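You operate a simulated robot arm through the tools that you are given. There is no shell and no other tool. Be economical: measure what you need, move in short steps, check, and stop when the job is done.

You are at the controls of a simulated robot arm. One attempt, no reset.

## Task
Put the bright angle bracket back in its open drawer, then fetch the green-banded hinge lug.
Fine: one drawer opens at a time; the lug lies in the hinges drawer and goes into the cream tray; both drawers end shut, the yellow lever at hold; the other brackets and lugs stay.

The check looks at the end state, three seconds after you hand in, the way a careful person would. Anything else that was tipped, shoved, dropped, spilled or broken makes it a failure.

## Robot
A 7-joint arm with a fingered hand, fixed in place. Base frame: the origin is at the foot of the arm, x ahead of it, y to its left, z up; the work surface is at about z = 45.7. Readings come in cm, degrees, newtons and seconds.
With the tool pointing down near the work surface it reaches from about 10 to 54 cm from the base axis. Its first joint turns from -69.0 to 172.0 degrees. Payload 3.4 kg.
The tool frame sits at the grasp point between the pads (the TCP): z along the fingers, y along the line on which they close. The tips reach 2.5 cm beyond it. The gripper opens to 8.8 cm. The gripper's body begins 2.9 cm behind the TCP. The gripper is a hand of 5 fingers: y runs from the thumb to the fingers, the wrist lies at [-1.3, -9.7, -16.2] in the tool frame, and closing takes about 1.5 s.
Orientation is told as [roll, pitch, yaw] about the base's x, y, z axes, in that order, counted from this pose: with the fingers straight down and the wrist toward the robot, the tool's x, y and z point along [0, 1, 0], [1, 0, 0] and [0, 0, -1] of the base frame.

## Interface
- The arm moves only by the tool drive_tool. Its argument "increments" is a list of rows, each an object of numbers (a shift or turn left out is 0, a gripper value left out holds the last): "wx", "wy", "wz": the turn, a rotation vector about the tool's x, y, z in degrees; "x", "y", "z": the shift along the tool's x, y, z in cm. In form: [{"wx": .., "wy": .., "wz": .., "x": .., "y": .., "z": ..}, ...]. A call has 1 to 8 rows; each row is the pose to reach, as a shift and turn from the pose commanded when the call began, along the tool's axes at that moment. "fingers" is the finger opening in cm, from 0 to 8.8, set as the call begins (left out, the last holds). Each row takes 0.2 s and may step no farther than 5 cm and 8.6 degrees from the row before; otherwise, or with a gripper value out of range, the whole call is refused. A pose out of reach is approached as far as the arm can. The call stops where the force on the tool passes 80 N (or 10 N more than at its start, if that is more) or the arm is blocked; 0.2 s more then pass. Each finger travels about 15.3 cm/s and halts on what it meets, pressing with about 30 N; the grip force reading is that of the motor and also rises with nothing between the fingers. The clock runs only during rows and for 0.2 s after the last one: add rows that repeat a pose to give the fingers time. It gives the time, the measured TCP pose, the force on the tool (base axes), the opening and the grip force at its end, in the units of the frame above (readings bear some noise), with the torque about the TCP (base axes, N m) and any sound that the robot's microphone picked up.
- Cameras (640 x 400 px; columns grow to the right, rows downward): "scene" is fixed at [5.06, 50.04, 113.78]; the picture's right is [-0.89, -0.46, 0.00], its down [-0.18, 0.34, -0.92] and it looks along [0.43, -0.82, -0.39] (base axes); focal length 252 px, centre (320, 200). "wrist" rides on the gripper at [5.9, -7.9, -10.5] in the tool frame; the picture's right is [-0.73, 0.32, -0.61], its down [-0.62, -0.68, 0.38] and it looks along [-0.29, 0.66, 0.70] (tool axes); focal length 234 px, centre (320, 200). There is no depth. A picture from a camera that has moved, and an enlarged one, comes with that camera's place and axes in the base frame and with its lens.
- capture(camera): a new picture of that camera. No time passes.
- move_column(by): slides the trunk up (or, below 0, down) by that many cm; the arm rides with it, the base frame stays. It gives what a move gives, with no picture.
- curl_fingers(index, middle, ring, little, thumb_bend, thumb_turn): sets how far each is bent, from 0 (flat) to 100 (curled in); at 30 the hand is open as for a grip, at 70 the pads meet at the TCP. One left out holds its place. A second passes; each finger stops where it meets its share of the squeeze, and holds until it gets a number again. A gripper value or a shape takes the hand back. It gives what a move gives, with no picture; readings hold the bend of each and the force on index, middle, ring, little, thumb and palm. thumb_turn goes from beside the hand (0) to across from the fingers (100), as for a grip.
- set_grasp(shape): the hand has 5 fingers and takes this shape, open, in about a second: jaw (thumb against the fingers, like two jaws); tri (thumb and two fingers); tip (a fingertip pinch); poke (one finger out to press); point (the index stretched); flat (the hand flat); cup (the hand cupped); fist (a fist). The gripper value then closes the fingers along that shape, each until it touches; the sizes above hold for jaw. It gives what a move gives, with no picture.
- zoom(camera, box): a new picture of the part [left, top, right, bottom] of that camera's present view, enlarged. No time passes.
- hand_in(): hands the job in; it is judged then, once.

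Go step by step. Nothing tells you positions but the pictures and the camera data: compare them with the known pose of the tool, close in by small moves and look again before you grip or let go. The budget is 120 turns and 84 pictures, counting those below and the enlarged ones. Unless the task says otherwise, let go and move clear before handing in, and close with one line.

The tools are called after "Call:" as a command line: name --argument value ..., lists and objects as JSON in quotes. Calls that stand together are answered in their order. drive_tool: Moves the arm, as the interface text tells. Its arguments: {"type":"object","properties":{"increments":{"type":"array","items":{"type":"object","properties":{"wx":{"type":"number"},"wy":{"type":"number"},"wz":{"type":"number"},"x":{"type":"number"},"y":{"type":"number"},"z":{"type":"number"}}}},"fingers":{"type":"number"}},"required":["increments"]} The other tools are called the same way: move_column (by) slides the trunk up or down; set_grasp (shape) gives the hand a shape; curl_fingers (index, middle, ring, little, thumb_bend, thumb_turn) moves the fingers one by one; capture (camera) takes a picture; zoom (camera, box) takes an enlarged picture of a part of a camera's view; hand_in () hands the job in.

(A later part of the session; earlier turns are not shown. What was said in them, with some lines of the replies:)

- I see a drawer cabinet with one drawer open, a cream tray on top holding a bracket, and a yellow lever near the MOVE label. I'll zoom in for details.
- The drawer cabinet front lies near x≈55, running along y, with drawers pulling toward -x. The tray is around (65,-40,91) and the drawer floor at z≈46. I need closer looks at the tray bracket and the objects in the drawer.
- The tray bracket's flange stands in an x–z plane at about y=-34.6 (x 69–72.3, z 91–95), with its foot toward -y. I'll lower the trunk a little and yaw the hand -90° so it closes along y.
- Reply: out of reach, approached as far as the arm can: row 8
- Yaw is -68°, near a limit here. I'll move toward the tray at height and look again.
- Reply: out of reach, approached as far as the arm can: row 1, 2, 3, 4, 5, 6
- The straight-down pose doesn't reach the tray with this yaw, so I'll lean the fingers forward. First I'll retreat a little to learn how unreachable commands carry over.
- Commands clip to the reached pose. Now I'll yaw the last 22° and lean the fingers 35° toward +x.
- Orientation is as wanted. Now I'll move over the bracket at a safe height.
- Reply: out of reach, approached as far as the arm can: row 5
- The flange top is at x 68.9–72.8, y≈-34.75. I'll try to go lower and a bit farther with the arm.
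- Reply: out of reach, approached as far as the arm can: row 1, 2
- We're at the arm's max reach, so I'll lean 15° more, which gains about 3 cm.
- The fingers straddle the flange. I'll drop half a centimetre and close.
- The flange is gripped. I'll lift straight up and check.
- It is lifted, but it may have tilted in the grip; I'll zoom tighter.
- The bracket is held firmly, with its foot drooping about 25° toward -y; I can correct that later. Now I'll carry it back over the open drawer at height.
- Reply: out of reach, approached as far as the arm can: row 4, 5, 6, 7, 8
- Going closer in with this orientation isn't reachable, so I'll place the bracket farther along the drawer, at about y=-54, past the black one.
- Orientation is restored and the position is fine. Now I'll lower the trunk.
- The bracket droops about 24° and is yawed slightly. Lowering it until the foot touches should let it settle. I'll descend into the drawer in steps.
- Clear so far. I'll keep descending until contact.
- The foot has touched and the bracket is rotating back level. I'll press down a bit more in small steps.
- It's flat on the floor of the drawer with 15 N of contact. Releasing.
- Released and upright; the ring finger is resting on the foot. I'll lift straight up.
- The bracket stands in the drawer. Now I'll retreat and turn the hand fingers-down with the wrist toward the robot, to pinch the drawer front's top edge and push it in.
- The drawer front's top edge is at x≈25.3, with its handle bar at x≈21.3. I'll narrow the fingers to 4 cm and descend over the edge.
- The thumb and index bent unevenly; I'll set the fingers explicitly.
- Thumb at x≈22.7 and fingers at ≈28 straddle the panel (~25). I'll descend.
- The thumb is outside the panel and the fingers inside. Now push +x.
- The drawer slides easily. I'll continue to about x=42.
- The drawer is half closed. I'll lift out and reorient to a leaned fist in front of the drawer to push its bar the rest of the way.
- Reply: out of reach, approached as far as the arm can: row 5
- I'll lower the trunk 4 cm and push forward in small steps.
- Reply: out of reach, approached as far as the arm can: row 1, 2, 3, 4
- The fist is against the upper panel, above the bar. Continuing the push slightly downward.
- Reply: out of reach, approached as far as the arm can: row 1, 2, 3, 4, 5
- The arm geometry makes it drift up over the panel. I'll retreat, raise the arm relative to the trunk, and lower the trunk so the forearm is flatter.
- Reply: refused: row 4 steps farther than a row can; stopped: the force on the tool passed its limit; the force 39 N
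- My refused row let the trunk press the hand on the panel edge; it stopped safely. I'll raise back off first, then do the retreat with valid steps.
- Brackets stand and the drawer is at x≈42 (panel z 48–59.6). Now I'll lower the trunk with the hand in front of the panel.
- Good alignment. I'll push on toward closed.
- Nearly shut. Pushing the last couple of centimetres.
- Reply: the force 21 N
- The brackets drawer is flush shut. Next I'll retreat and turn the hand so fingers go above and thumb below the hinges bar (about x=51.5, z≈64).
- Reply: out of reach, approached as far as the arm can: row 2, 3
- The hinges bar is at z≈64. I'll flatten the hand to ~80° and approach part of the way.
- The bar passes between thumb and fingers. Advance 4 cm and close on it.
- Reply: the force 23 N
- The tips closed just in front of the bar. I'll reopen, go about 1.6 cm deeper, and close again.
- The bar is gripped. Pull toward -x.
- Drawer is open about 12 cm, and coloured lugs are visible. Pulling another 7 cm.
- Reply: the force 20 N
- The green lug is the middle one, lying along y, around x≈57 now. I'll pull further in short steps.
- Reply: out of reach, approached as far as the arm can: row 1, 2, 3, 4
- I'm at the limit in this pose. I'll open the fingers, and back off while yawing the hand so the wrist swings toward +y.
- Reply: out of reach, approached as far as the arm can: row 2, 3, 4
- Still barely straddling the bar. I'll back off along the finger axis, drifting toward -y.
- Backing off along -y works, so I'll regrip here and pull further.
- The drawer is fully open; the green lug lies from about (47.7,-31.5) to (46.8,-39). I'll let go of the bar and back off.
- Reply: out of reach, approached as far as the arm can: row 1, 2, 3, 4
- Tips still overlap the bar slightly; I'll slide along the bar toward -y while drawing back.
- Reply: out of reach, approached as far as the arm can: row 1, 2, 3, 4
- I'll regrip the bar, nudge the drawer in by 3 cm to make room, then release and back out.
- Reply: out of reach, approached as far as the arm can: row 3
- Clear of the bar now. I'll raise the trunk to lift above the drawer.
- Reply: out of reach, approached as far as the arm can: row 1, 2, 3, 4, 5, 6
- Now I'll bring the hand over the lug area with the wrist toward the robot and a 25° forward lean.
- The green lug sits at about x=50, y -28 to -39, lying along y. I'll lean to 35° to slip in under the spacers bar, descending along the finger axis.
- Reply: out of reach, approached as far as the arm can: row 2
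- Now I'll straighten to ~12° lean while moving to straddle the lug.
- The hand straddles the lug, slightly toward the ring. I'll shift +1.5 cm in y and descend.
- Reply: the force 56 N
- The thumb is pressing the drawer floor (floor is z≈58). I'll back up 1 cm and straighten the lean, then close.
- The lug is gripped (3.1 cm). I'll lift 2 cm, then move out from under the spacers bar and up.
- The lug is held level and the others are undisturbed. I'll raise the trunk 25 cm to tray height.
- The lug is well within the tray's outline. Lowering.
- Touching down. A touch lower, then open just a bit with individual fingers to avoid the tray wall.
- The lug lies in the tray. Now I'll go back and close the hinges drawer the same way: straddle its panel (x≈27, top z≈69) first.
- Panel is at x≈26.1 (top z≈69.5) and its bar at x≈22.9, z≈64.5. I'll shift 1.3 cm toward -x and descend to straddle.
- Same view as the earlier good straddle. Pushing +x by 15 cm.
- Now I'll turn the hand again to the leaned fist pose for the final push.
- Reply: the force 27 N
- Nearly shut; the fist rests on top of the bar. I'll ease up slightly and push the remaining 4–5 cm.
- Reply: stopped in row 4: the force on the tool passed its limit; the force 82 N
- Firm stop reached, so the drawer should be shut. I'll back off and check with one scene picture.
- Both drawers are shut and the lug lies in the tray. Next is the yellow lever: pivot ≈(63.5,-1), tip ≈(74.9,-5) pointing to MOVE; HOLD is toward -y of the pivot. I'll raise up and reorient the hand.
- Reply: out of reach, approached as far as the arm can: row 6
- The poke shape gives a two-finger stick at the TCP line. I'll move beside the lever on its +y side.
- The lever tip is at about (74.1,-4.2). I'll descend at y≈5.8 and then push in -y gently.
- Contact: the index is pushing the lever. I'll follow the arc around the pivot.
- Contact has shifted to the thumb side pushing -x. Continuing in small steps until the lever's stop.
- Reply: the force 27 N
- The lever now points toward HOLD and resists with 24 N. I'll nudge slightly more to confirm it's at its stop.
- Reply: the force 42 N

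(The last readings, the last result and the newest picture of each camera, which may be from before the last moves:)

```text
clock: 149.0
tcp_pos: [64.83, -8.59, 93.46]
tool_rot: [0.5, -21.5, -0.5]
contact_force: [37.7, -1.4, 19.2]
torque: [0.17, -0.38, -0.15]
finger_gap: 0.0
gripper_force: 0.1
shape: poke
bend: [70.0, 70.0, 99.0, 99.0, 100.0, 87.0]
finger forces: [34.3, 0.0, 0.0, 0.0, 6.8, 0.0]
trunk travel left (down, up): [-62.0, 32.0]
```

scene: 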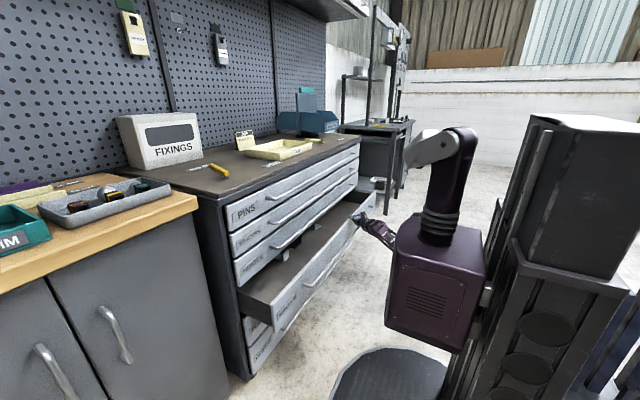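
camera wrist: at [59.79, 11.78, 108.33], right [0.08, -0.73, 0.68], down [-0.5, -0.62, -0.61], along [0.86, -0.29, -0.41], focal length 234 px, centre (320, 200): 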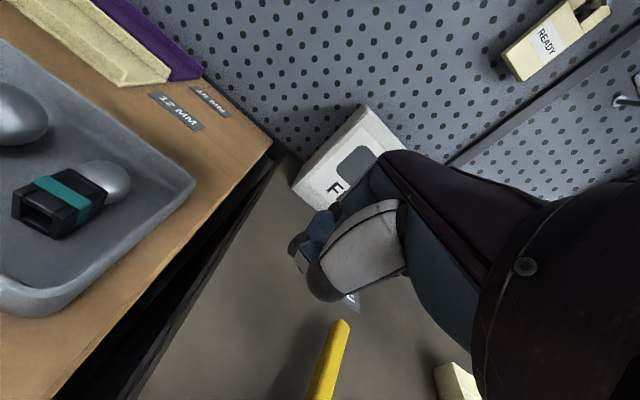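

The force climbs against a stop. I'll back off +x and up, retreat clear, and take the last picture.

Call:
drive_tool --increments '[{"y": 1.5, "z": 0.5}, {"y": 3.7, "z": 1.2}, {"y": 5.2, "z": -2.4}, {"y": 6, "z": -7}, {"y": 6.5, "z": -11.5}]'

Call:
drive_tool --increments '[{"y": -4.5, "x": 1.5}, {"y": -9, "x": 3}, {"y": -13.5, "x": 4.5}, {"y": -18, "x": 6}]'

Call:
zoom --camera "scene" --box '[180, 125, 400, 300]'

```text
clock: 150.2
tcp_pos: [66.17, -9.09, 106.45]
tool_rot: [0.6, -21.1, -0.6]
contact_force: [-0.9, -0.3, -0.7]
torque: [-0.01, 0.0, -0.03]
finger_gap: 0.0
gripper_force: 0.1
shape: poke
bend: [70.0, 70.0, 99.0, 99.0, 100.0, 88.0]
finger forces: [0.0, 0.0, 0.0, 0.0, 0.1, 0.0]
trunk travel left (down, up): [-62.0, 32.0]
```

```text
clock: 151.2
tcp_pos: [49.59, -2.64, 100.2]
tool_rot: [0.4, -21.3, -0.5]
contact_force: [-0.1, -0.8, -0.4]
torque: [-0.04, -0.04, 0.01]
finger_gap: 0.02
gripper_force: 0.1
shape: poke
bend: [70.0, 70.0, 99.0, 99.0, 100.0, 88.0]
finger forces: [0.0, 0.0, 0.1, 0.1, 0.1, 0.1]
trunk travel left (down, up): [-62.0, 32.0]
```

```text
2.29 times, centred on (290, 212) of scene
camera zoom: at [5.06, 50.04, 113.78], right [-0.89, -0.46, 0.0], down [-0.18, 0.34, -0.92], along [0.43, -0.82, -0.39], focal length 575 px, centre (389, 171)
```

zoom: 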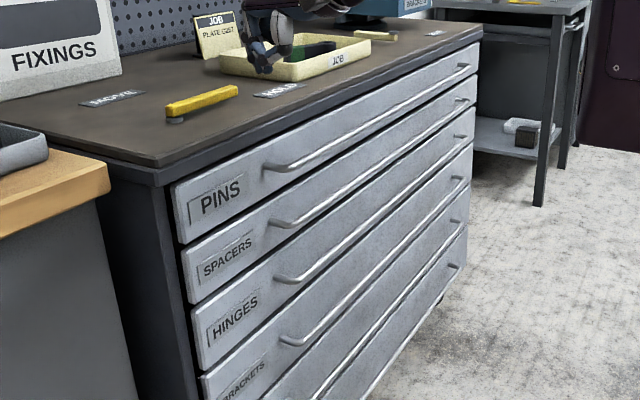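

The lever points at HOLD, both drawers are shut, the lug is in the tray, and the hand is clear. Handing in.

Call:
hand_in

```text
The job is handed in.
```

The bright bracket is back in the brackets drawer and the green-banded lug is in the cream tray; both drawers are shut, the yellow lever is at hold, and the job is handed in.
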